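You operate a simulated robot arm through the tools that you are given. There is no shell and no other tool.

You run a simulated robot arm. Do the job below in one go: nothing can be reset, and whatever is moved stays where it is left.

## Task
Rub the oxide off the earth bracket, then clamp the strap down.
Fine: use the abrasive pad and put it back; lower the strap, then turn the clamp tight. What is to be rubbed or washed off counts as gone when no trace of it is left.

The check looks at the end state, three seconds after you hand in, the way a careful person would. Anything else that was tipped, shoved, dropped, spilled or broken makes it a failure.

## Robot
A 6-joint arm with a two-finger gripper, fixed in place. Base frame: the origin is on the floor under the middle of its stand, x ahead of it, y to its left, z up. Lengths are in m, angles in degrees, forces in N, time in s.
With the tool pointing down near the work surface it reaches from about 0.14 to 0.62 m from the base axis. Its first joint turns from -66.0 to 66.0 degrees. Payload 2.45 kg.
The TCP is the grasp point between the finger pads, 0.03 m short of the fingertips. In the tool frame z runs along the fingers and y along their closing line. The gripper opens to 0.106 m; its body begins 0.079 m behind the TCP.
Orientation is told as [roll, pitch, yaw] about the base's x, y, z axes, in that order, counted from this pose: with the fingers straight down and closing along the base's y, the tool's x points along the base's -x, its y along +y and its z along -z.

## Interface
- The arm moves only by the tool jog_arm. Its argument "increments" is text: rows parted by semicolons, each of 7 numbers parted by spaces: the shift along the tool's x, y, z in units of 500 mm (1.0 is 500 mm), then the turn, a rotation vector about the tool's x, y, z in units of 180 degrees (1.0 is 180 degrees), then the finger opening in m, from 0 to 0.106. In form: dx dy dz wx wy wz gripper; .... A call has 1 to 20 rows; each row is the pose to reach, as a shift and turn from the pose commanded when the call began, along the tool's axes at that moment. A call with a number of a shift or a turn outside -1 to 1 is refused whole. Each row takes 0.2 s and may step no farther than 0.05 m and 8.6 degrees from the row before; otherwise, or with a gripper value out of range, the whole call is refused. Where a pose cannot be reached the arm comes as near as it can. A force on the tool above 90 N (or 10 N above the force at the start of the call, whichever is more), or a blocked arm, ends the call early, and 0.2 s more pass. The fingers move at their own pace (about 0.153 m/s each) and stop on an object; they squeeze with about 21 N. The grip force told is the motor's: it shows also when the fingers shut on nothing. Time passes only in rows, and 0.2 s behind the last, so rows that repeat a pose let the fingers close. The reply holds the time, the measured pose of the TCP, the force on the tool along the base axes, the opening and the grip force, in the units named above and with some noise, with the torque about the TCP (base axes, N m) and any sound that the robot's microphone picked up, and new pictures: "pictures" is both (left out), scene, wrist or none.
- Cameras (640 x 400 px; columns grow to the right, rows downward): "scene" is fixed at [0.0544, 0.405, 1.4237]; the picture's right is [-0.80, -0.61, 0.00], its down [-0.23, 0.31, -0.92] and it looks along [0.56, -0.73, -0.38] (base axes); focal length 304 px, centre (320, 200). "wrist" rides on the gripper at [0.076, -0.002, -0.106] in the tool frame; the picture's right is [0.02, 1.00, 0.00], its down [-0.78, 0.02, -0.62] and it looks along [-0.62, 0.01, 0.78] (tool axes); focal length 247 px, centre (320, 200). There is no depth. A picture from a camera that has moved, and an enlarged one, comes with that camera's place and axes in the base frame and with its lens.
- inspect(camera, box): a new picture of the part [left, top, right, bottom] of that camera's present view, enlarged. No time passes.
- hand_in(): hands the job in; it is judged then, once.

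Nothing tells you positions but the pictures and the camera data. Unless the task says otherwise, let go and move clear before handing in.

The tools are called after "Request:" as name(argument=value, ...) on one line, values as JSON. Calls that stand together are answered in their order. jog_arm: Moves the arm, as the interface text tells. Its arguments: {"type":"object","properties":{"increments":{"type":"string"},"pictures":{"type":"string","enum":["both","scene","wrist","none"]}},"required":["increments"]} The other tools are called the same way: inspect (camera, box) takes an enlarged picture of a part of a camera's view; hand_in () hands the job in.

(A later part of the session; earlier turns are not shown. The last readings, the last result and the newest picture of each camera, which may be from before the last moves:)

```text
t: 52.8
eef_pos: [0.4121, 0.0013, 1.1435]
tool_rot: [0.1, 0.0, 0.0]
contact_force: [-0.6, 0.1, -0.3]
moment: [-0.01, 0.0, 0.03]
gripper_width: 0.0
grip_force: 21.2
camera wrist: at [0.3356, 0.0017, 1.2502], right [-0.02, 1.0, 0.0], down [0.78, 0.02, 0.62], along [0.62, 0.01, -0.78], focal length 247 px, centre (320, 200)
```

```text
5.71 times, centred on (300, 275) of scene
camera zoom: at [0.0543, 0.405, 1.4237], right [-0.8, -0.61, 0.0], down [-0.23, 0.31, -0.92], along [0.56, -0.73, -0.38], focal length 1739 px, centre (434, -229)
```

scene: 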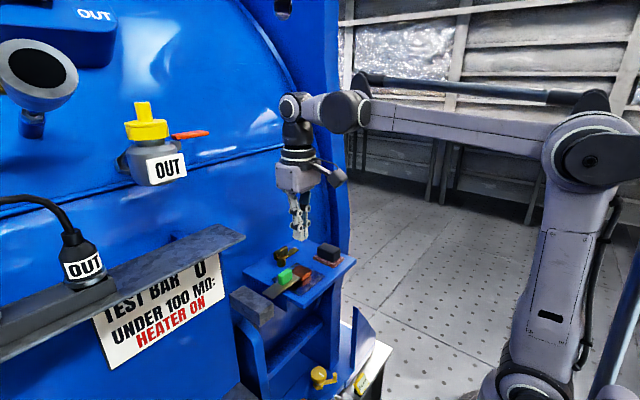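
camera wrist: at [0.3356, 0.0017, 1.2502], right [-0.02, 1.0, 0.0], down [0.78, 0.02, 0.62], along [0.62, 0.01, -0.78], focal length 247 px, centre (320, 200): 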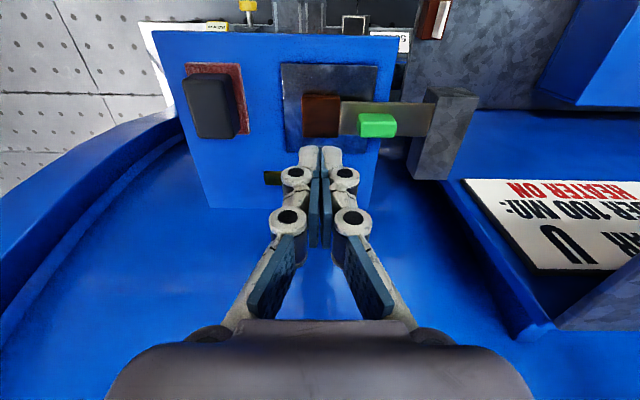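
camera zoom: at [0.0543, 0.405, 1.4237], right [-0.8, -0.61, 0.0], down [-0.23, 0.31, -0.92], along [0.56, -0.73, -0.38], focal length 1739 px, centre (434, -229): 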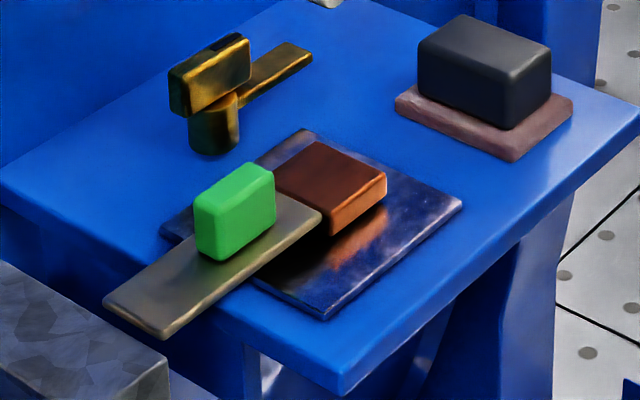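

The strap stays down and nothing else has moved. Now I'll back off and open the fingers for a clear look at the brass clamp.

Request:
jog_arm(increments="0.04 0 -0.04 0 0 0 0.05; 0.1 0 -0.04 0 0 0 0.106; 0.13 0 -0.02 0 0 0 0.106", pictures="wrist")

Request:
inspect(camera="wrist", box=[260, 140, 380, 230])

Request:
inspect(camera="scene", box=[264, 236, 314, 276])

```text
t: 53.6
eef_pos: [0.3466, 0.003, 1.1551]
tool_rot: [-0.1, 0.0, 0.0]
contact_force: [0.2, -0.1, 0.4]
moment: [-0.01, 0.0, -0.02]
gripper_width: 0.106
grip_force: 0.1
camera wrist: at [0.2696, 0.0008, 1.262], right [-0.02, 1.0, 0.0], down [0.78, 0.02, 0.62], along [0.62, 0.01, -0.78], focal length 247 px, centre (320, 200)
```

wrist: 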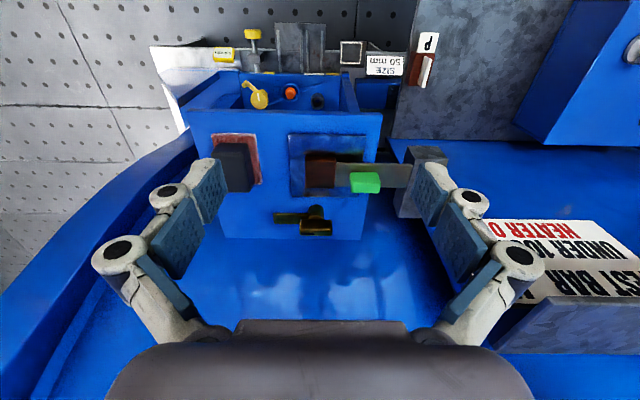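

```text
4.44 times, centred on (320, 185) of wrist
camera zoom: at [0.2696, 0.0008, 1.262], right [-0.02, 1.0, 0.0], down [0.78, 0.02, 0.62], along [0.62, 0.01, -0.78], focal length 1098 px, centre (320, 267)
```

zoom: 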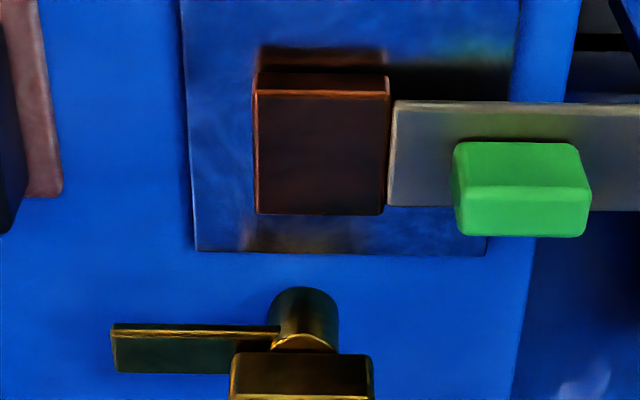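

```text
10.00 times, centred on (289, 256) of scene
camera zoom: at [0.0544, 0.405, 1.4237], right [-0.8, -0.61, 0.0], down [-0.23, 0.31, -0.92], along [0.56, -0.73, -0.38], focal length 3043 px, centre (630, -360)
```

zoom: 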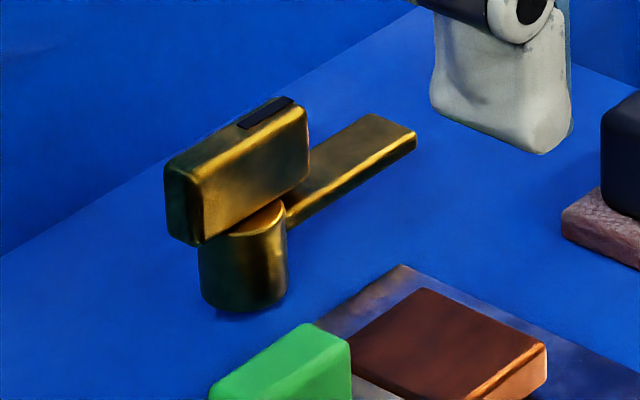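

Clamp geometry: post axis near (0.476, -0.001), T-bar x 0.470–0.482, y -0.019 to 0.018, z 1.049–1.066. The clamp arm points to -y with its underside near z 1.036, just above the lug. I'll turn the tool +90° so the fingers close across the bar's thin sides, and move above it.

Request:
jog_arm(increments="0 0 0 0 0 -0.0455 0.08; 0 0 0 0 0 -0.091 0.06; 0 0 0 0 0 -0.1365 0.05; 0 0 0 0 0 -0.182 0.05; 0 0 0 0 0 -0.2275 0.05; 0 0 0 0 0 -0.273 0.05; 0 0 0 0 0 -0.3185 0.05; 0 0 0 0 0 -0.364 0.05; 0 0 0 0 0 -0.4095 0.05; 0 0 0 0 0 -0.455 0.05; 0 0 0 0 0 -0.5 0.05; -0.08 -0.002 0 0 0 -0.5 0.05; -0.16 -0.004 0 0 0 -0.5 0.05; -0.24 -0.007 0 0 0 -0.5 0.05; -0.259 -0.007 0 0 0 -0.5 0.05", pictures="both")

Request:
inspect(camera="wrist", box=[240, 60, 400, 180])

Request:
inspect(camera="scene", box=[230, 160, 360, 300])

```text
t: 56.8
eef_pos: [0.478, -0.0026, 1.1559]
tool_rot: [0.0, 0.0, 90.0]
contact_force: [0.1, -0.4, 1.2]
moment: [-0.01, -0.01, 0.03]
gripper_width: 0.0501
grip_force: 0.0
camera wrist: at [0.4791, -0.0785, 1.2621], right [-1.0, -0.02, 0.0], down [-0.02, 0.78, 0.62], along [-0.01, 0.62, -0.78], focal length 247 px, centre (320, 200)
```

scene: 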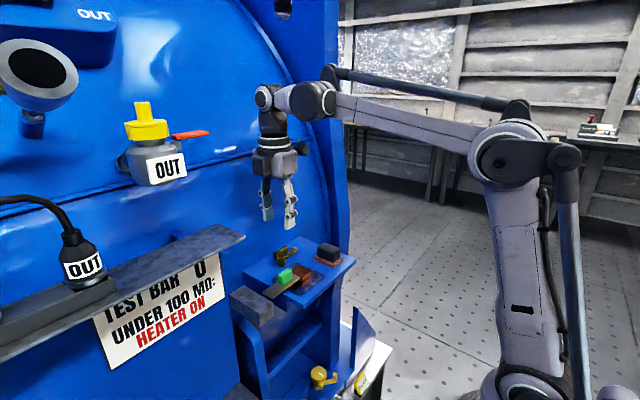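
wrist: 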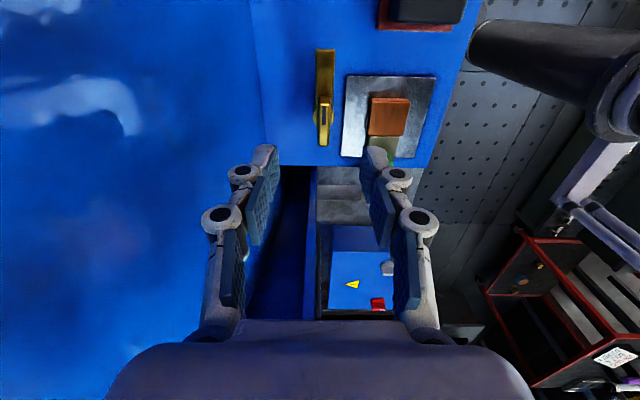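

```text
3.33 times, centred on (320, 120) of wrist
camera zoom: at [0.4791, -0.0785, 1.2621], right [-1.0, -0.02, 0.0], down [-0.02, 0.78, 0.62], along [-0.01, 0.62, -0.78], focal length 823 px, centre (320, 467)
```

zoom: 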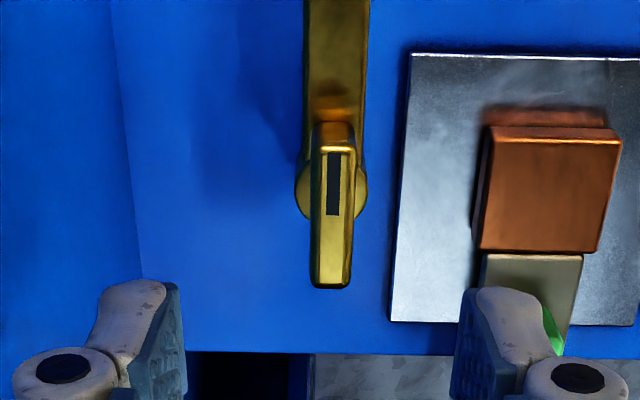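

```text
2.86 times, centred on (295, 230) of scene
camera zoom: at [0.0544, 0.405, 1.4237], right [-0.8, -0.61, 0.0], down [-0.23, 0.31, -0.92], along [0.56, -0.73, -0.38], focal length 869 px, centre (391, 114)
```

zoom: 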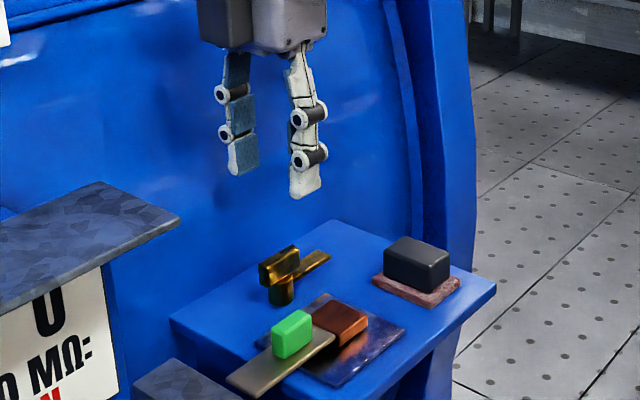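

The bar is centred near (0.4755, 0.000) with a black pointer mark towards -y. I'll shift 2.5 mm to centre on it and descend with the fingers either side, stopping with the tips just above the post top.

Request:
jog_arm(increments="-0.005 0.005 0.03 0 0 0 0.04; -0.005 0.005 0.07 0 0 0 0.04; -0.005 0.005 0.1 0 0 0 0.04; -0.005 0.005 0.1 0 0 0 0.04", pictures="wrist")

Request:
inspect(camera="wrist", box=[240, 60, 400, 180])

Request:
inspect(camera="scene", box=[245, 210, 335, 290])

```text
t: 57.8
eef_pos: [0.4755, 0.001, 1.104]
tool_rot: [-0.1, 0.0, 90.0]
contact_force: [-0.2, 0.3, 0.2]
moment: [0.01, 0.0, 0.0]
gripper_width: 0.0398
grip_force: 0.1
camera wrist: at [0.4765, -0.0746, 1.2111], right [-1.0, -0.02, 0.0], down [-0.02, 0.78, 0.62], along [-0.01, 0.62, -0.78], focal length 247 px, centre (320, 200)
```

wrist: 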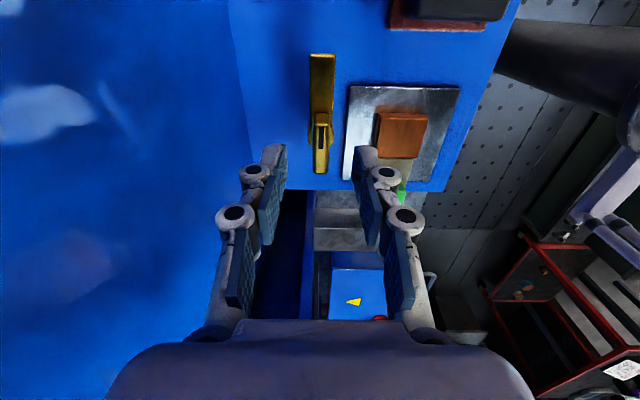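

```text
3.33 times, centred on (320, 120) of wrist
camera zoom: at [0.4765, -0.0746, 1.2111], right [-1.0, -0.02, 0.0], down [-0.02, 0.78, 0.62], along [-0.01, 0.62, -0.78], focal length 823 px, centre (320, 467)
```

zoom: 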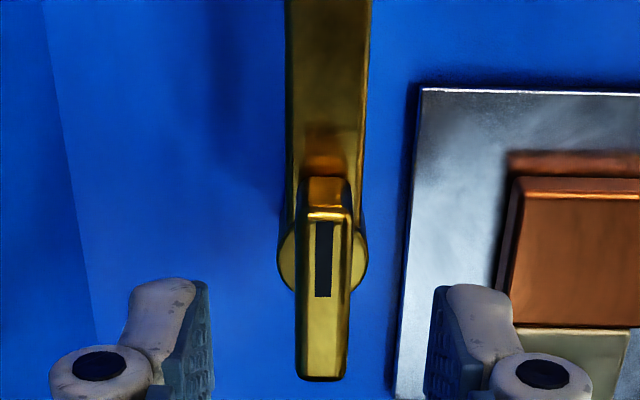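

```text
5.00 times, centred on (290, 250) of scene
camera zoom: at [0.0544, 0.405, 1.4237], right [-0.8, -0.61, 0.0], down [-0.23, 0.31, -0.92], along [0.56, -0.73, -0.38], focal length 1521 px, centre (470, -50)
```

zoom: 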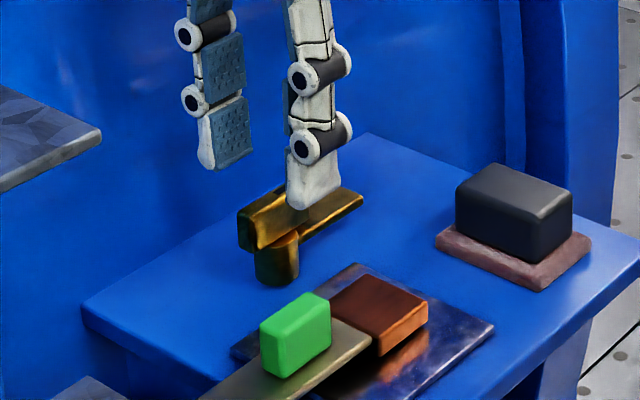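

Well centred, to within 1 mm. I'll descend another 21 mm so the pads overlap the bar's upper 13 mm, then close.

Request:
jog_arm(increments="0 0.002 0.02 0 0 0 0.04; 0 0.002 0.042 0 0 0 0.04; 0 0.002 0.042 0 0 0 0.04", pictures="wrist")

Request:
inspect(camera="wrist", box=[240, 60, 400, 180])

Request:
inspect(camera="scene", box=[245, 220, 335, 300])

```text
t: 58.6
eef_pos: [0.4733, 0.0018, 1.0828]
tool_rot: [0.0, 0.0, 90.0]
contact_force: [-0.1, 0.4, 0.3]
moment: [0.01, 0.0, 0.0]
gripper_width: 0.0399
grip_force: 0.0
camera wrist: at [0.474, -0.0743, 1.1895], right [-1.0, -0.02, 0.0], down [-0.02, 0.78, 0.62], along [-0.01, 0.62, -0.78], focal length 247 px, centre (320, 200)
```

wrist: 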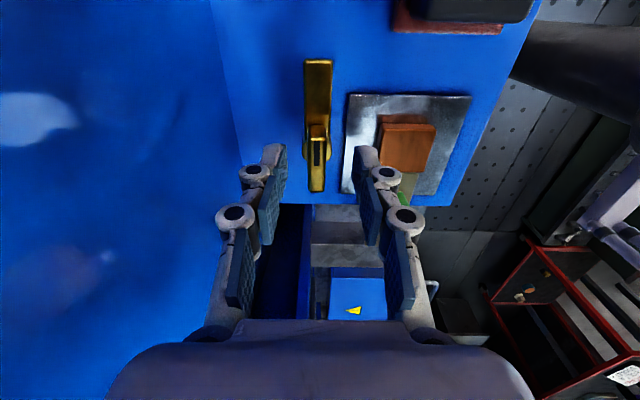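

```text
3.33 times, centred on (320, 120) of wrist
camera zoom: at [0.474, -0.0743, 1.1895], right [-1.0, -0.02, 0.0], down [-0.02, 0.78, 0.62], along [-0.01, 0.62, -0.78], focal length 823 px, centre (320, 467)
```

zoom: 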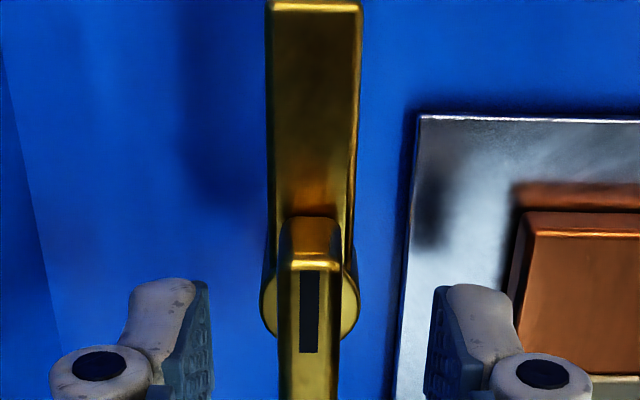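

```text
5.00 times, centred on (290, 260) of scene
camera zoom: at [0.0544, 0.405, 1.4237], right [-0.8, -0.61, 0.0], down [-0.23, 0.31, -0.92], along [0.56, -0.73, -0.38], focal length 1521 px, centre (470, -100)
```

zoom: 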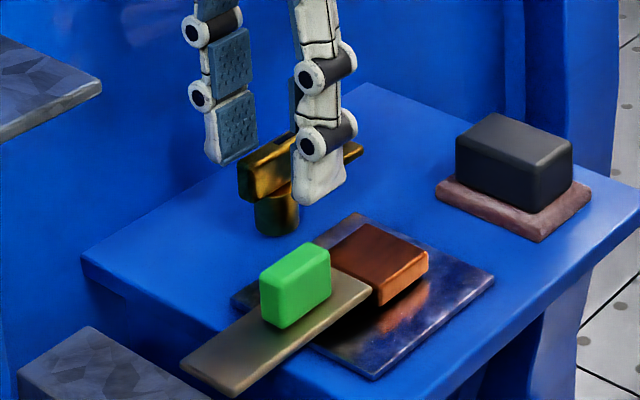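

The fingers straddle the bar. I'll apply a 1.5 mm correction and close on it.

Request:
jog_arm(increments="0 -0.003 0 0 0 0 0.04; 0 -0.003 0 0 0 0 0.02; 0 -0.003 0 0 0 0 0.005; 0 -0.003 0 0 0 0 0.005; 0 -0.003 0 0 0 0 0.005", pictures="wrist")

Request:
inspect(camera="wrist", box=[240, 60, 400, 180])

Request:
inspect(camera="scene", box=[245, 220, 335, 300])

```text
t: 59.8
eef_pos: [0.4753, 0.0009, 1.0844]
tool_rot: [-0.1, 0.0, 90.0]
contact_force: [2.0, -0.6, 1.7]
moment: [0.12, -0.1, -0.02]
gripper_width: 0.0105
grip_force: 38.0
camera wrist: at [0.4759, -0.0751, 1.1904], right [-1.0, -0.02, 0.0], down [-0.02, 0.78, 0.62], along [-0.01, 0.62, -0.78], focal length 247 px, centre (320, 200)
```

wrist: 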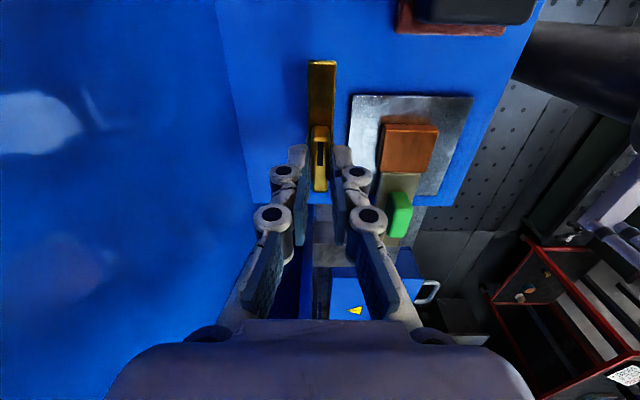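

```text
3.33 times, centred on (320, 120) of wrist
camera zoom: at [0.4759, -0.0751, 1.1904], right [-1.0, -0.02, 0.0], down [-0.02, 0.78, 0.62], along [-0.01, 0.62, -0.78], focal length 823 px, centre (320, 467)
```

zoom: 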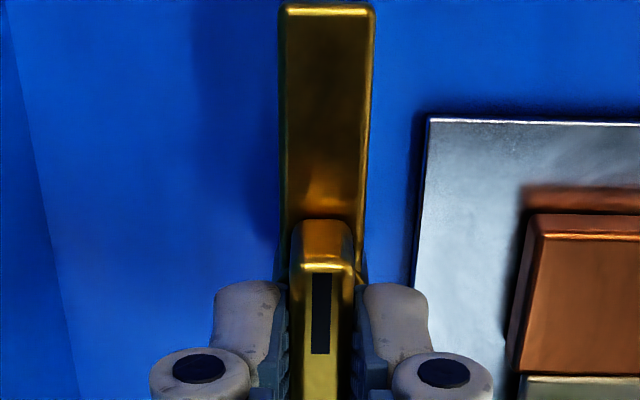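

```text
5.00 times, centred on (290, 260) of scene
camera zoom: at [0.0544, 0.4049, 1.4237], right [-0.8, -0.61, 0.0], down [-0.23, 0.31, -0.92], along [0.56, -0.73, -0.38], focal length 1521 px, centre (470, -100)
```

zoom: 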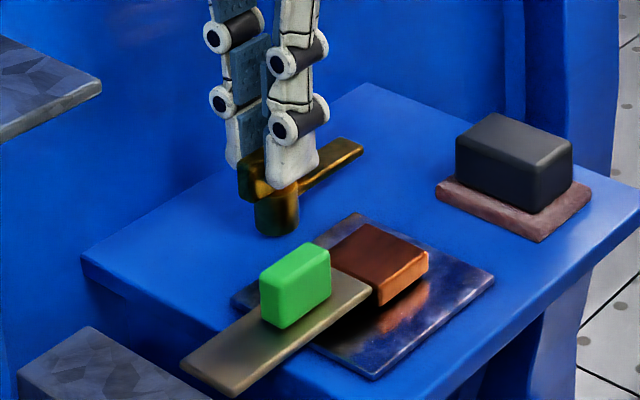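

The bar is held at 0.0105 m. I'll turn clockwise (seen from above) by 30° first and check that the arm follows.

Request:
jog_arm(increments="0 0 0 0 0 0.028 0.005; 0 0 0 0 0 0.056 0.005; 0 0 0 0 0 0.084 0.005; 0 0 0 0 0 0.112 0.005; 0 0 0 0 0 0.14 0.005; 0 0 0 0 0 0.167 0.005", pictures="both")

Request:
inspect(camera="wrist", box=[240, 60, 400, 180])

Request:
inspect(camera="scene", box=[245, 220, 335, 300])

```text
t: 61.2
eef_pos: [0.4744, 0.0018, 1.0848]
tool_rot: [-0.1, 0.0, 59.8]
contact_force: [-2.9, -9.2, -23.7]
moment: [-0.3, 0.16, 0.03]
gripper_width: 0.011
grip_force: 38.5
camera wrist: at [0.4382, -0.0652, 1.1914], right [-0.87, 0.48, 0.0], down [0.38, 0.69, 0.62], along [0.3, 0.54, -0.78], focal length 247 px, centre (320, 200)
```

scene: 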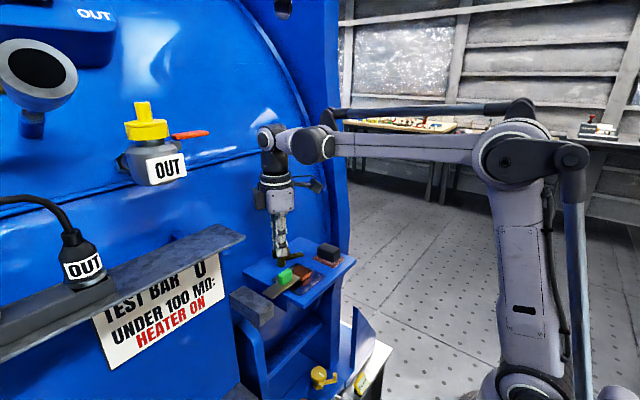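
wrist: 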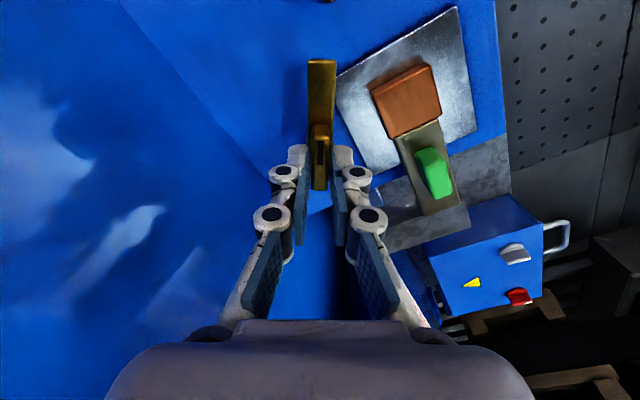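

```text
3.33 times, centred on (320, 120) of wrist
camera zoom: at [0.4382, -0.0652, 1.1914], right [-0.87, 0.48, 0.0], down [0.38, 0.69, 0.62], along [0.3, 0.54, -0.78], focal length 823 px, centre (320, 467)
```

zoom: 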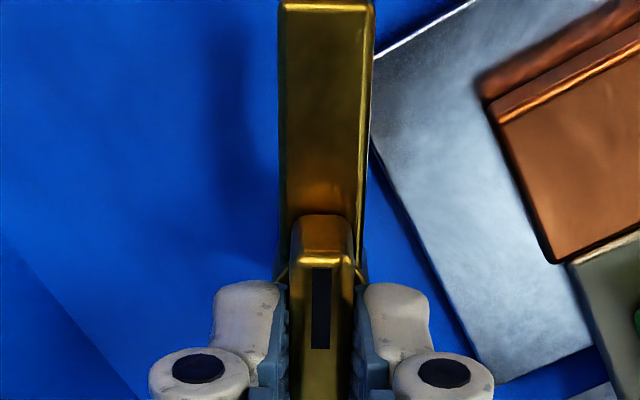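

```text
5.00 times, centred on (290, 260) of scene
camera zoom: at [0.0547, 0.4047, 1.4238], right [-0.8, -0.61, 0.0], down [-0.23, 0.31, -0.92], along [0.56, -0.73, -0.39], focal length 1521 px, centre (470, -100)
```

zoom: 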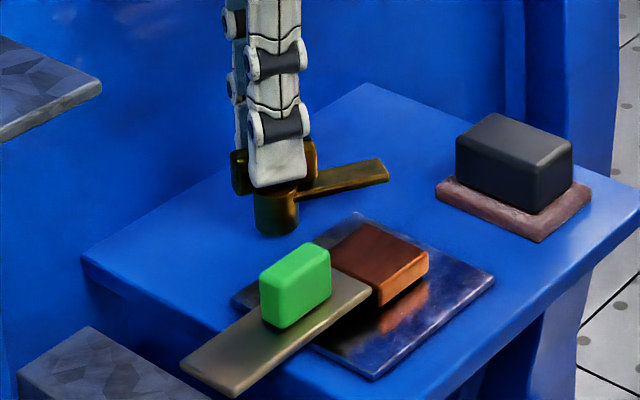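

The clamp turned with the tool, and a 24 N downward pull shows it descends as it screws in. I'll lower the tool a little to relieve that.

Request:
jog_arm(increments="0 0 0.001 0 0 0 0.005; 0 0 0.002 0 0 0 0.005; 0 0 0.002 0 0 0 0.005", pictures="none")

```text
t: 62.0
eef_pos: [0.4749, 0.001, 1.0843]
tool_rot: [-0.2, -0.1, 59.9]
contact_force: [10.9, -9.2, 26.9]
moment: [-0.66, -0.04, 0.0]
gripper_width: 0.0107
grip_force: 38.0
```

That overshot: the grip is stiff vertically. I'll come back half a millimetre.

Request:
jog_arm(increments="0 0 -0.001 0 0 0 0.005; 0 0 -0.001 0 0 0 0.005", pictures="none")

```text
t: 62.6
eef_pos: [0.4747, 0.0009, 1.0853]
tool_rot: [0.0, -0.1, 59.9]
contact_force: [10.5, -12.0, 20.7]
moment: [0.29, -0.68, 0.01]
gripper_width: 0.0108
grip_force: 38.2
```

Request:
jog_arm(increments="0 0 -0.0006 0 0 0 0.005; 0 0 -0.0006 0 0 0 0.005; 0 0 -0.0006 0 0 0 0.005", pictures="none")

```text
t: 63.4
eef_pos: [0.4743, 0.0014, 1.0834]
tool_rot: [0.0, 0.1, 59.8]
contact_force: [5.9, -14.6, 9.3]
moment: [0.51, -0.65, 0.05]
gripper_width: 0.0105
grip_force: 37.2
```

Request:
jog_arm(increments="0.001 -0.0012 0 0 0 0 0.005; 0.001 -0.0012 -0.0002 0 0 0 0.005; 0.001 -0.0012 -0.0002 0 0 0 0.005", pictures="none")

```text
t: 64.2
eef_pos: [0.4753, 0.0009, 1.0851]
tool_rot: [0.1, 0.0, 59.9]
contact_force: [1.0, -3.8, -3.1]
moment: [-1.09, 0.53, 0.03]
gripper_width: 0.0105
grip_force: 38.3
```

Forces are low again. I'll turn a further 20°.

Request:
jog_arm(increments="0 0 0 0 0 0.028 0.005; 0 0 0 0 0 0.056 0.005; 0 0 0 0 0 0.084 0.005; 0 0 0 0 0 0.111 0.005; 0 0 0 0 0 0.111 0.005", pictures="both")

Request:
inspect(camera="scene", box=[255, 235, 335, 295])

Request:
inspect(camera="wrist", box=[240, 40, 440, 180])

```text
t: 65.4
eef_pos: [0.4764, -0.0, 1.085]
tool_rot: [0.0, -0.1, 39.8]
contact_force: [-3.5, -2.0, -11.7]
moment: [0.35, -0.34, -0.01]
gripper_width: 0.0109
grip_force: 38.4
camera wrist: at [0.418, -0.049, 1.1912], right [-0.66, 0.75, 0.0], down [0.59, 0.51, 0.62], along [0.47, 0.41, -0.78], focal length 247 px, centre (320, 200)
```

scene: 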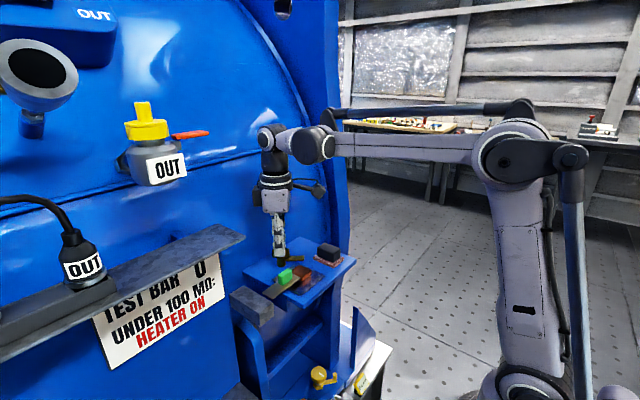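
wrist: 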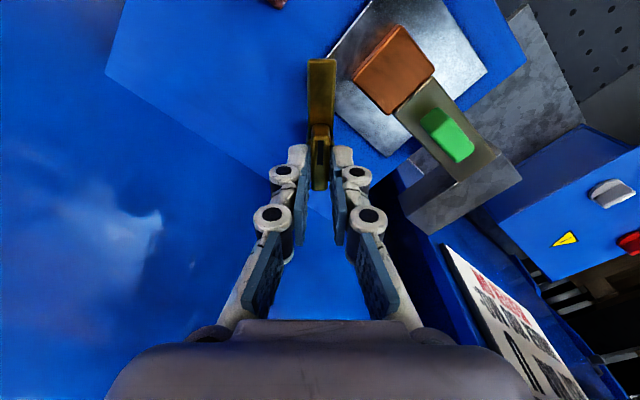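

```text
6.67 times, centred on (295, 265) of scene
camera zoom: at [0.0544, 0.4049, 1.4238], right [-0.8, -0.61, 0.0], down [-0.23, 0.31, -0.92], along [0.56, -0.73, -0.38], focal length 2029 px, centre (487, -233)
```

zoom: 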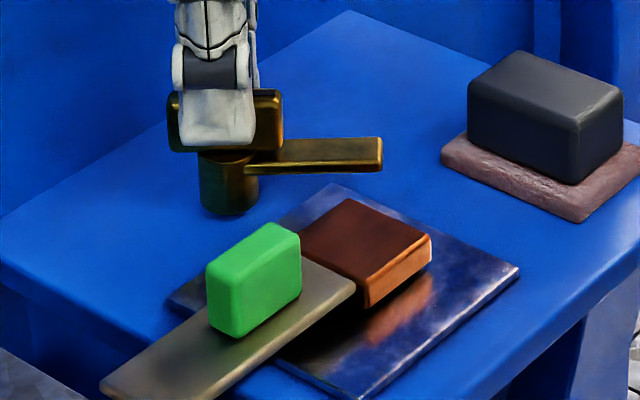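

```text
2.86 times, centred on (340, 110) of wrist
camera zoom: at [0.418, -0.049, 1.1912], right [-0.66, 0.75, 0.0], down [0.59, 0.51, 0.62], along [0.47, 0.41, -0.78], focal length 706 px, centre (263, 457)
```

zoom: 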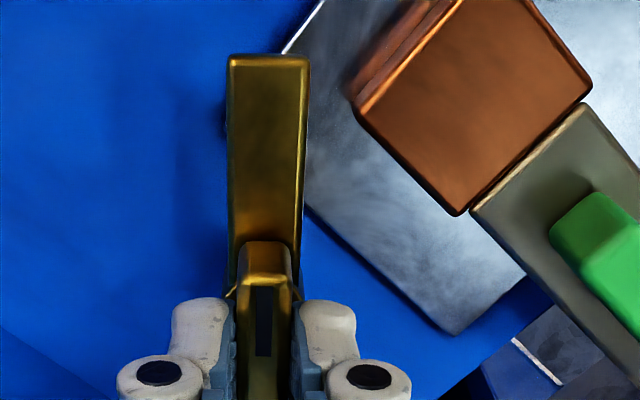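

The arm is now 50° round and nearing the lug's corner. I'll relieve the slight pull and turn 15° more, watching that the arm passes above the lug.

Request:
jog_arm(increments="0 0 0.0004 0 0 0.028 0.005; 0 0 0.0006 0 0 0.056 0.005; 0 0 0.0006 0 0 0.083 0.005; 0 0 0.0006 0 0 0.083 0.005", pictures="wrist")

Request:
inspect(camera="scene", box=[265, 245, 325, 290])

Request:
inspect(camera="wrist", box=[260, 40, 420, 160])

```text
t: 66.4
eef_pos: [0.4757, -0.0001, 1.0859]
tool_rot: [-0.1, 0.0, 24.9]
contact_force: [-0.8, -4.6, -16.6]
moment: [0.15, -0.43, 0.01]
gripper_width: 0.0105
grip_force: 38.0
camera wrist: at [0.4071, -0.0326, 1.1913], right [-0.44, 0.9, 0.0], down [0.7, 0.35, 0.62], along [0.56, 0.27, -0.78], focal length 247 px, centre (320, 200)
```

wrist: 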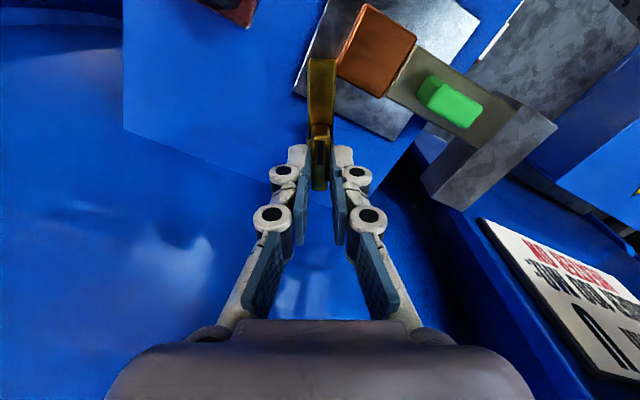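

```text
8.89 times, centred on (295, 268) of scene
camera zoom: at [0.0546, 0.4048, 1.4238], right [-0.8, -0.61, 0.0], down [-0.23, 0.31, -0.92], along [0.56, -0.73, -0.39], focal length 2705 px, centre (542, -400)
```

zoom: 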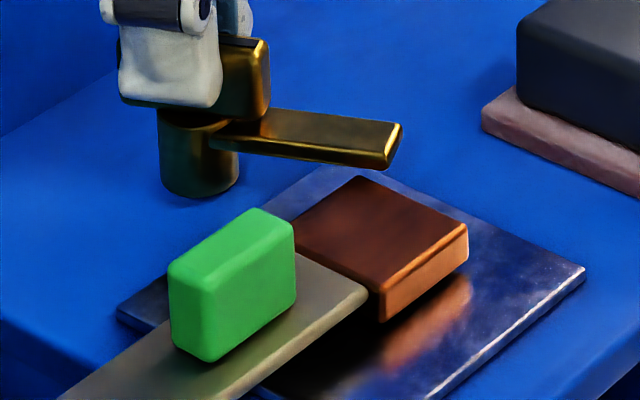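

```text
3.33 times, centred on (340, 100) of wrist
camera zoom: at [0.4071, -0.0326, 1.1913], right [-0.44, 0.9, 0.0], down [0.7, 0.35, 0.62], along [0.56, 0.27, -0.78], focal length 823 px, centre (253, 533)
```

zoom: 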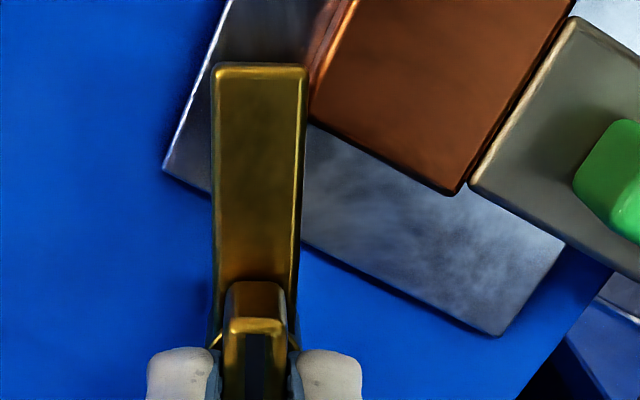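

The arm looks just above the lug and about to pass over its corner. I'll continue with another 10° and re-check the forces.

Request:
jog_arm(increments="0 0 0.0006 0 0 0.02 0.005; 0 0 0.0006 0 0 0.04 0.005; 0 0 0.0008 0 0 0.056 0.005; 0 0 0.0008 0 0 0.056 0.005", pictures="wrist")

Request:
inspect(camera="scene", box=[265, 245, 325, 290])

Request:
inspect(camera="wrist", box=[260, 40, 420, 160])

```text
t: 67.4
eef_pos: [0.4759, 0.001, 1.0835]
tool_rot: [-0.1, -0.2, 14.8]
contact_force: [9.9, -5.6, 13.4]
moment: [-0.24, 0.14, 0.02]
gripper_width: 0.0107
grip_force: 37.9
camera wrist: at [0.4022, -0.0203, 1.1912], right [-0.28, 0.96, 0.0], down [0.75, 0.22, 0.62], along [0.6, 0.17, -0.78], focal length 247 px, centre (320, 200)
```

wrist: 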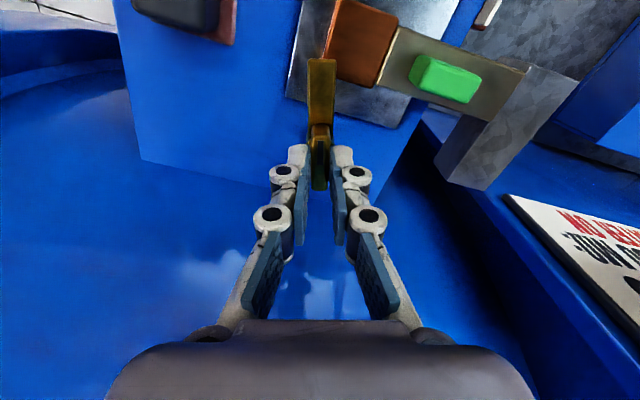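

```text
8.89 times, centred on (295, 268) of scene
camera zoom: at [0.0545, 0.4048, 1.4238], right [-0.8, -0.61, 0.0], down [-0.23, 0.31, -0.92], along [0.56, -0.73, -0.39], focal length 2705 px, centre (542, -400)
```

zoom: 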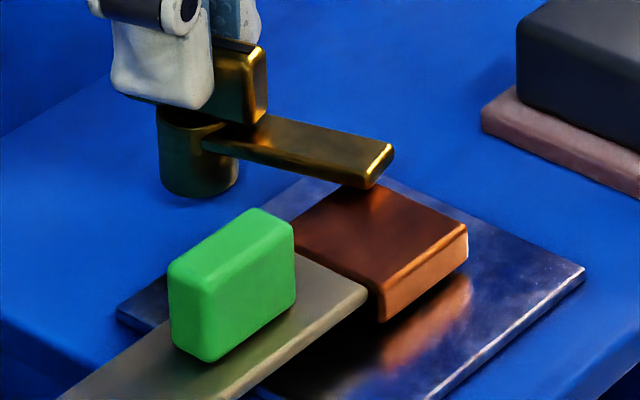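

```text
3.33 times, centred on (340, 100) of wrist
camera zoom: at [0.4022, -0.0203, 1.1912], right [-0.28, 0.96, 0.0], down [0.75, 0.22, 0.62], along [0.6, 0.17, -0.78], focal length 823 px, centre (253, 533)
```

zoom: 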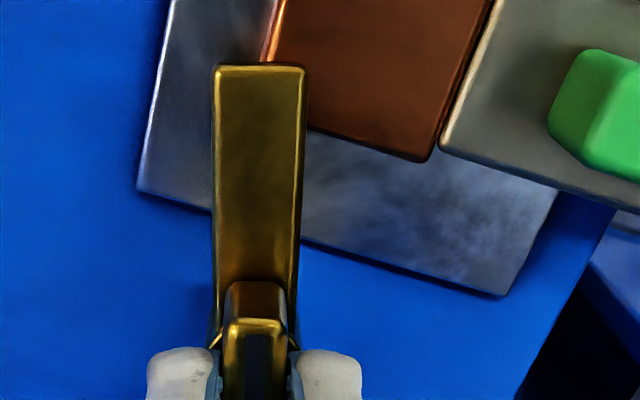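

The arm is now sliding over the lug. I'll relieve the side load and turn the remaining 15° or so in small steps.

Request:
jog_arm(increments="-0.0008 -0.0006 -0.0004 0 0 0.02 0.005; -0.0008 -0.0006 -0.0004 0 0 0.04 0.005; -0.0008 -0.0006 -0.0004 0 0 0.06 0.005; -0.0008 -0.0006 -0.0004 0 0 0.083 0.005; -0.0008 -0.0006 -0.0004 0 0 0.083 0.005", pictures="wrist")

Request:
inspect(camera="scene", box=[265, 245, 325, 290])

Request:
inspect(camera="wrist", box=[260, 40, 420, 160])

```text
t: 68.6
eef_pos: [0.4763, 0.0003, 1.0843]
tool_rot: [-0.1, 0.0, -0.1]
contact_force: [9.9, -12.5, 26.1]
moment: [-0.27, -0.12, 0.01]
gripper_width: 0.0107
grip_force: 38.2
camera wrist: at [0.3994, -0.0009, 1.1912], right [-0.02, 1.0, 0.0], down [0.78, 0.02, 0.62], along [0.62, 0.01, -0.78], focal length 247 px, centre (320, 200)
```

wrist: 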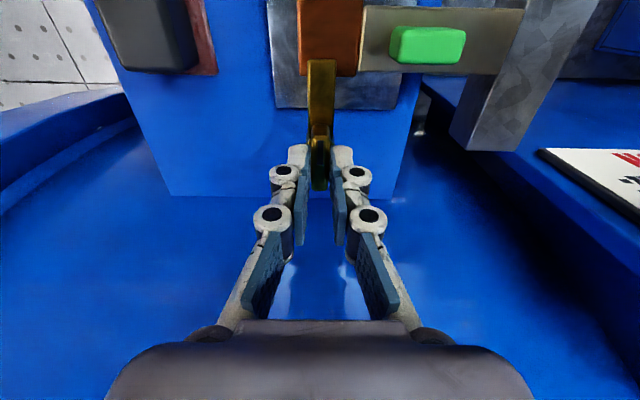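

```text
8.89 times, centred on (295, 268) of scene
camera zoom: at [0.0543, 0.4046, 1.4239], right [-0.8, -0.61, 0.0], down [-0.23, 0.31, -0.92], along [0.56, -0.73, -0.39], focal length 2705 px, centre (542, -400)
```

zoom: 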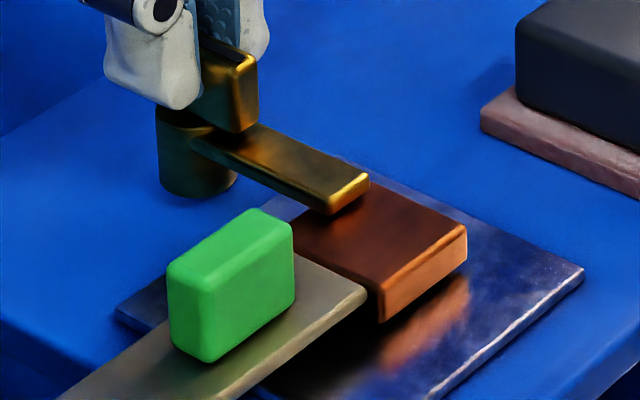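

```text
3.33 times, centred on (340, 100) of wrist
camera zoom: at [0.3994, -0.0009, 1.1912], right [-0.02, 1.0, 0.0], down [0.78, 0.02, 0.62], along [0.62, 0.01, -0.78], focal length 823 px, centre (253, 533)
```

zoom: 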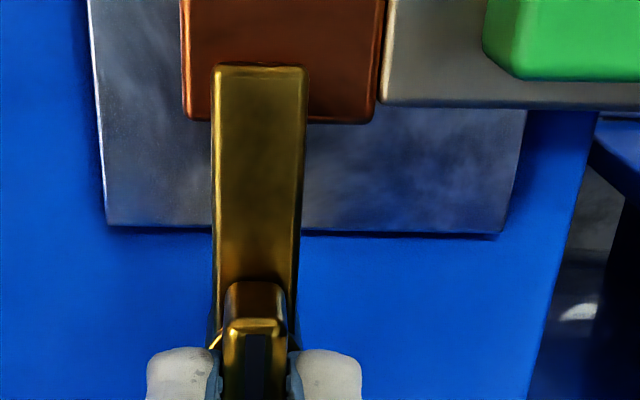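

The arm now points straight over the lug, but there's no resisting torque yet. I'll relieve the side loads and turn a few degrees more, watching for the moment to rise at a stop.

Request:
jog_arm(increments="-0.0006 -0.0008 -0.001 0 0 0 0.005; -0.0006 -0.0008 -0.001 0 0 0.014 0.005; -0.0006 -0.0008 -0.001 0 0 0.028 0.005; -0.0006 -0.0008 -0.001 0 0 0.028 0.005", pictures="none")

```text
t: 69.6
eef_pos: [0.4762, -0.0004, 1.0843]
tool_rot: [0.0, 0.0, -5.1]
contact_force: [3.3, -9.1, 16.3]
moment: [-0.27, -0.29, 0.08]
gripper_width: 0.0105
grip_force: 37.7
```

Request:
jog_arm(increments="0 -0.0005 -0.0005 0 0 0.014 0.005; 0 -0.0005 -0.0005 0 0 0.028 0.005; 0 -0.0005 -0.0005 0 0 0.028 0.005", pictures="wrist")

Request:
inspect(camera="wrist", box=[260, 40, 420, 160])

Request:
inspect(camera="scene", box=[265, 245, 325, 290])

```text
t: 70.4
eef_pos: [0.4768, -0.0004, 1.0841]
tool_rot: [0.0, -0.1, -10.3]
contact_force: [-0.5, -8.3, 16.7]
moment: [-0.17, 0.64, 1.01]
gripper_width: 0.0119
grip_force: 38.5
camera wrist: at [0.4006, 0.012, 1.1912], right [0.15, 0.99, 0.0], down [0.77, -0.12, 0.62], along [0.61, -0.1, -0.78], focal length 247 px, centre (320, 200)
```

wrist: 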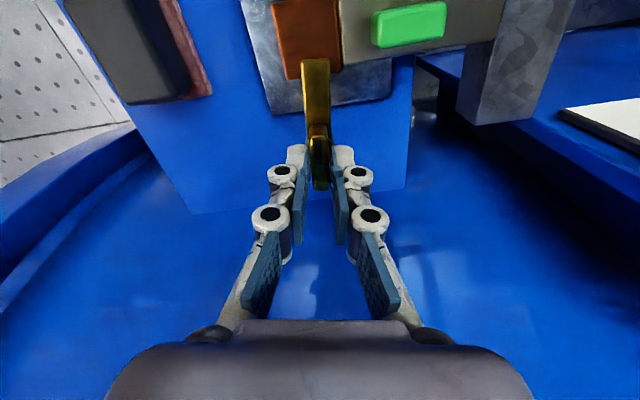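

```text
3.33 times, centred on (340, 100) of wrist
camera zoom: at [0.4006, 0.012, 1.1912], right [0.15, 0.99, 0.0], down [0.77, -0.12, 0.62], along [0.61, -0.1, -0.78], focal length 823 px, centre (253, 533)
```

zoom: 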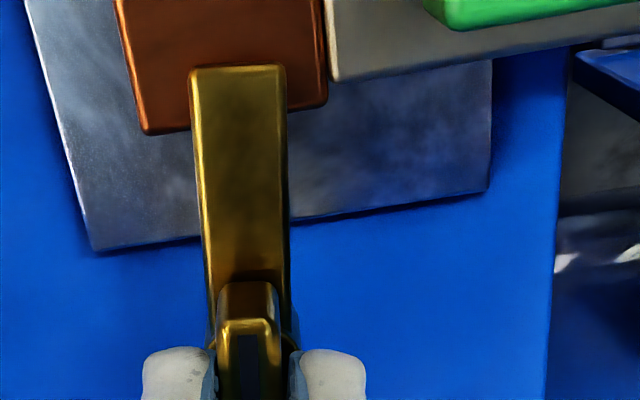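

```text
8.89 times, centred on (295, 268) of scene
camera zoom: at [0.0541, 0.4047, 1.4238], right [-0.8, -0.61, 0.0], down [-0.23, 0.31, -0.92], along [0.56, -0.73, -0.38], focal length 2705 px, centre (542, -400)
```

zoom: 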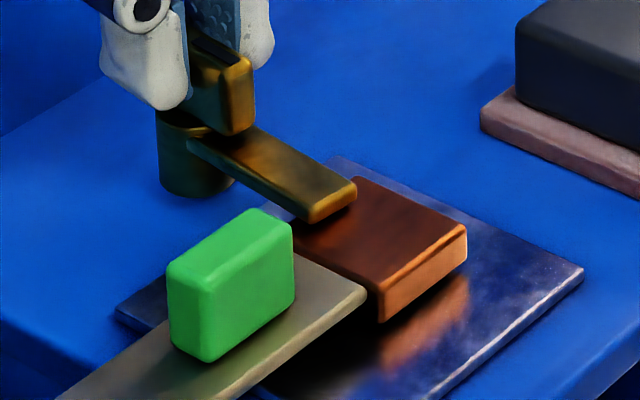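

The moment jumped to 1.0 N·m and the bar has begun to lag the fingers, so the clamp has come up against resistance at about 95°. I'll turn 3° more to see whether it's a hard stop.

Request:
jog_arm(increments="0 -0.0004 -0.0004 0 0 0.008 0.005; 0 -0.0004 -0.0004 0 0 0.017 0.005; 0 -0.0004 -0.0004 0 0 0.017 0.005; 0 -0.0004 -0.0004 0 0 0.017 0.005", pictures="wrist")

Request:
inspect(camera="wrist", box=[260, 40, 420, 160])

Request:
inspect(camera="scene", box=[265, 245, 325, 290])

```text
t: 71.4
eef_pos: [0.4765, -0.0002, 1.0837]
tool_rot: [0.0, -0.1, -13.2]
contact_force: [-1.7, -8.0, 6.9]
moment: [-0.27, -0.31, 1.01]
gripper_width: 0.0135
grip_force: 40.5
camera wrist: at [0.4013, 0.016, 1.191], right [0.21, 0.98, 0.0], down [0.77, -0.16, 0.62], along [0.61, -0.13, -0.78], focal length 247 px, centre (320, 200)
```

wrist: 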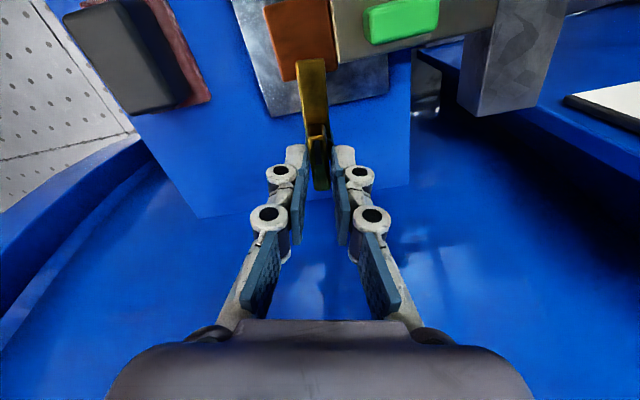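

```text
3.33 times, centred on (340, 100) of wrist
camera zoom: at [0.4013, 0.016, 1.191], right [0.21, 0.98, 0.0], down [0.77, -0.16, 0.62], along [0.61, -0.13, -0.78], focal length 823 px, centre (253, 533)
```

zoom: 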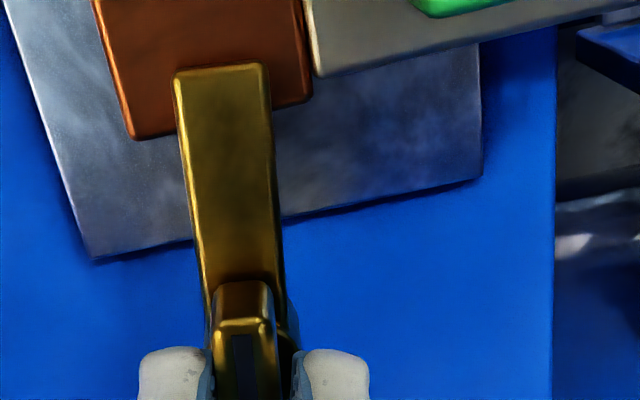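

```text
8.89 times, centred on (295, 268) of scene
camera zoom: at [0.0542, 0.4047, 1.4238], right [-0.8, -0.61, 0.0], down [-0.23, 0.31, -0.92], along [0.56, -0.73, -0.38], focal length 2705 px, centre (542, -400)
```

zoom: 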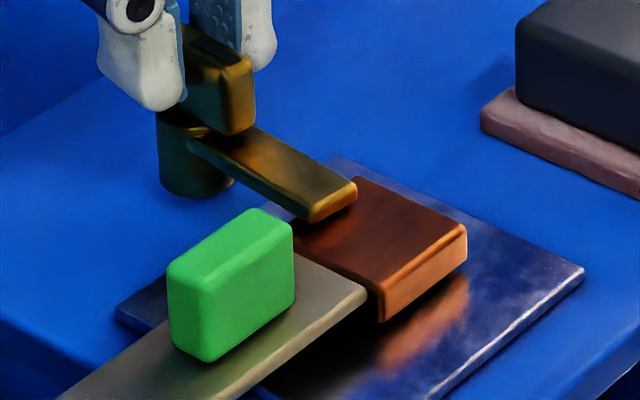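

The arm didn't move further in the scene view and the moment stays at 1.0 N·m, so it's a hard stop: the clamp is tight. I'll open the fingers without turning back and rise straight up.

Request:
jog_arm(increments="0 0 0 0 0 0 0.02; 0 0 0 0 0 0 0.035; 0 0 0 0 0 0 0.035; 0 0 -0.04 0 0 0 0.035; 0 0 -0.1 0 0 0 0.035; 0 0 -0.18 0 0 0 0.035", pictures="both")

Request:
inspect(camera="scene", box=[245, 235, 355, 305])

Request:
inspect(camera="wrist", box=[240, 40, 440, 180])

```text
t: 72.8
eef_pos: [0.4745, -0.0038, 1.1743]
tool_rot: [-0.1, 0.0, -13.2]
contact_force: [0.3, 0.0, 0.4]
moment: [-0.01, -0.01, 0.01]
gripper_width: 0.0348
grip_force: 0.0
camera wrist: at [0.3984, 0.0141, 1.2817], right [0.21, 0.98, 0.0], down [0.77, -0.16, 0.62], along [0.61, -0.13, -0.78], focal length 247 px, centre (320, 200)
```

scene: 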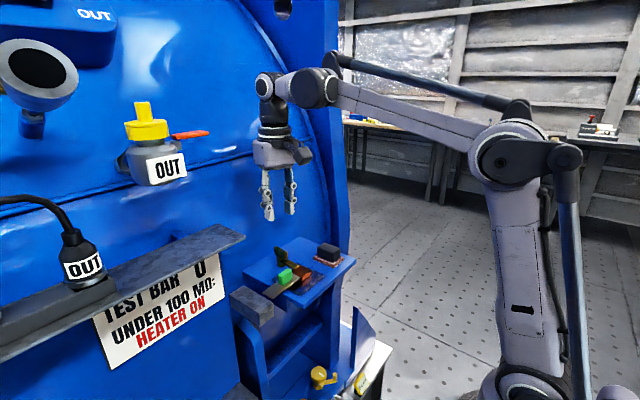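
wrist: 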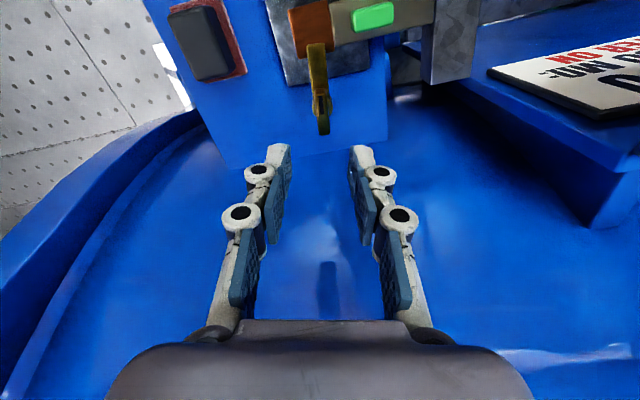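

```text
5.71 times, centred on (300, 270) of scene
camera zoom: at [0.0543, 0.405, 1.4237], right [-0.8, -0.61, 0.0], down [-0.23, 0.31, -0.92], along [0.56, -0.73, -0.38], focal length 1739 px, centre (434, -200)
```

zoom: 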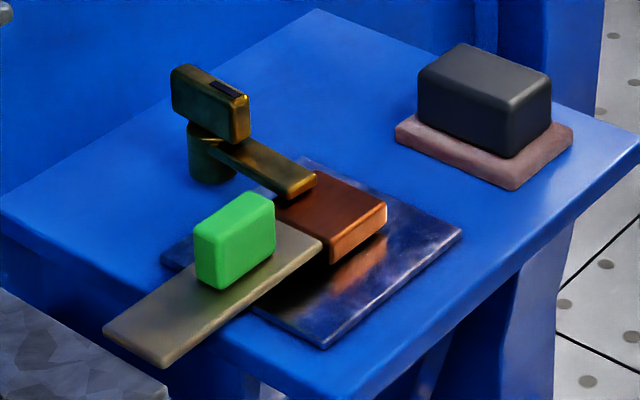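

```text
2.86 times, centred on (340, 110) of wrist
camera zoom: at [0.3984, 0.0141, 1.2817], right [0.21, 0.98, 0.0], down [0.77, -0.16, 0.62], along [0.61, -0.13, -0.78], focal length 706 px, centre (263, 457)
```

zoom: 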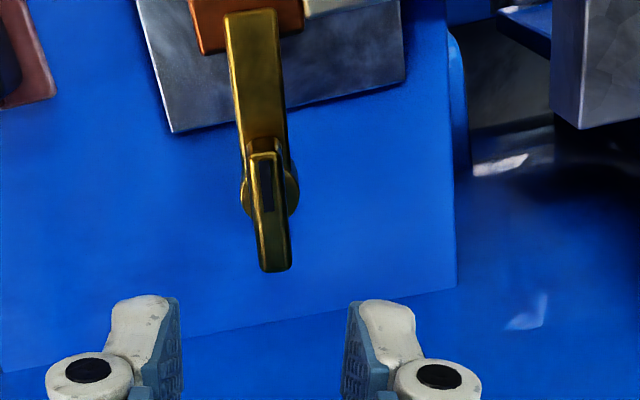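

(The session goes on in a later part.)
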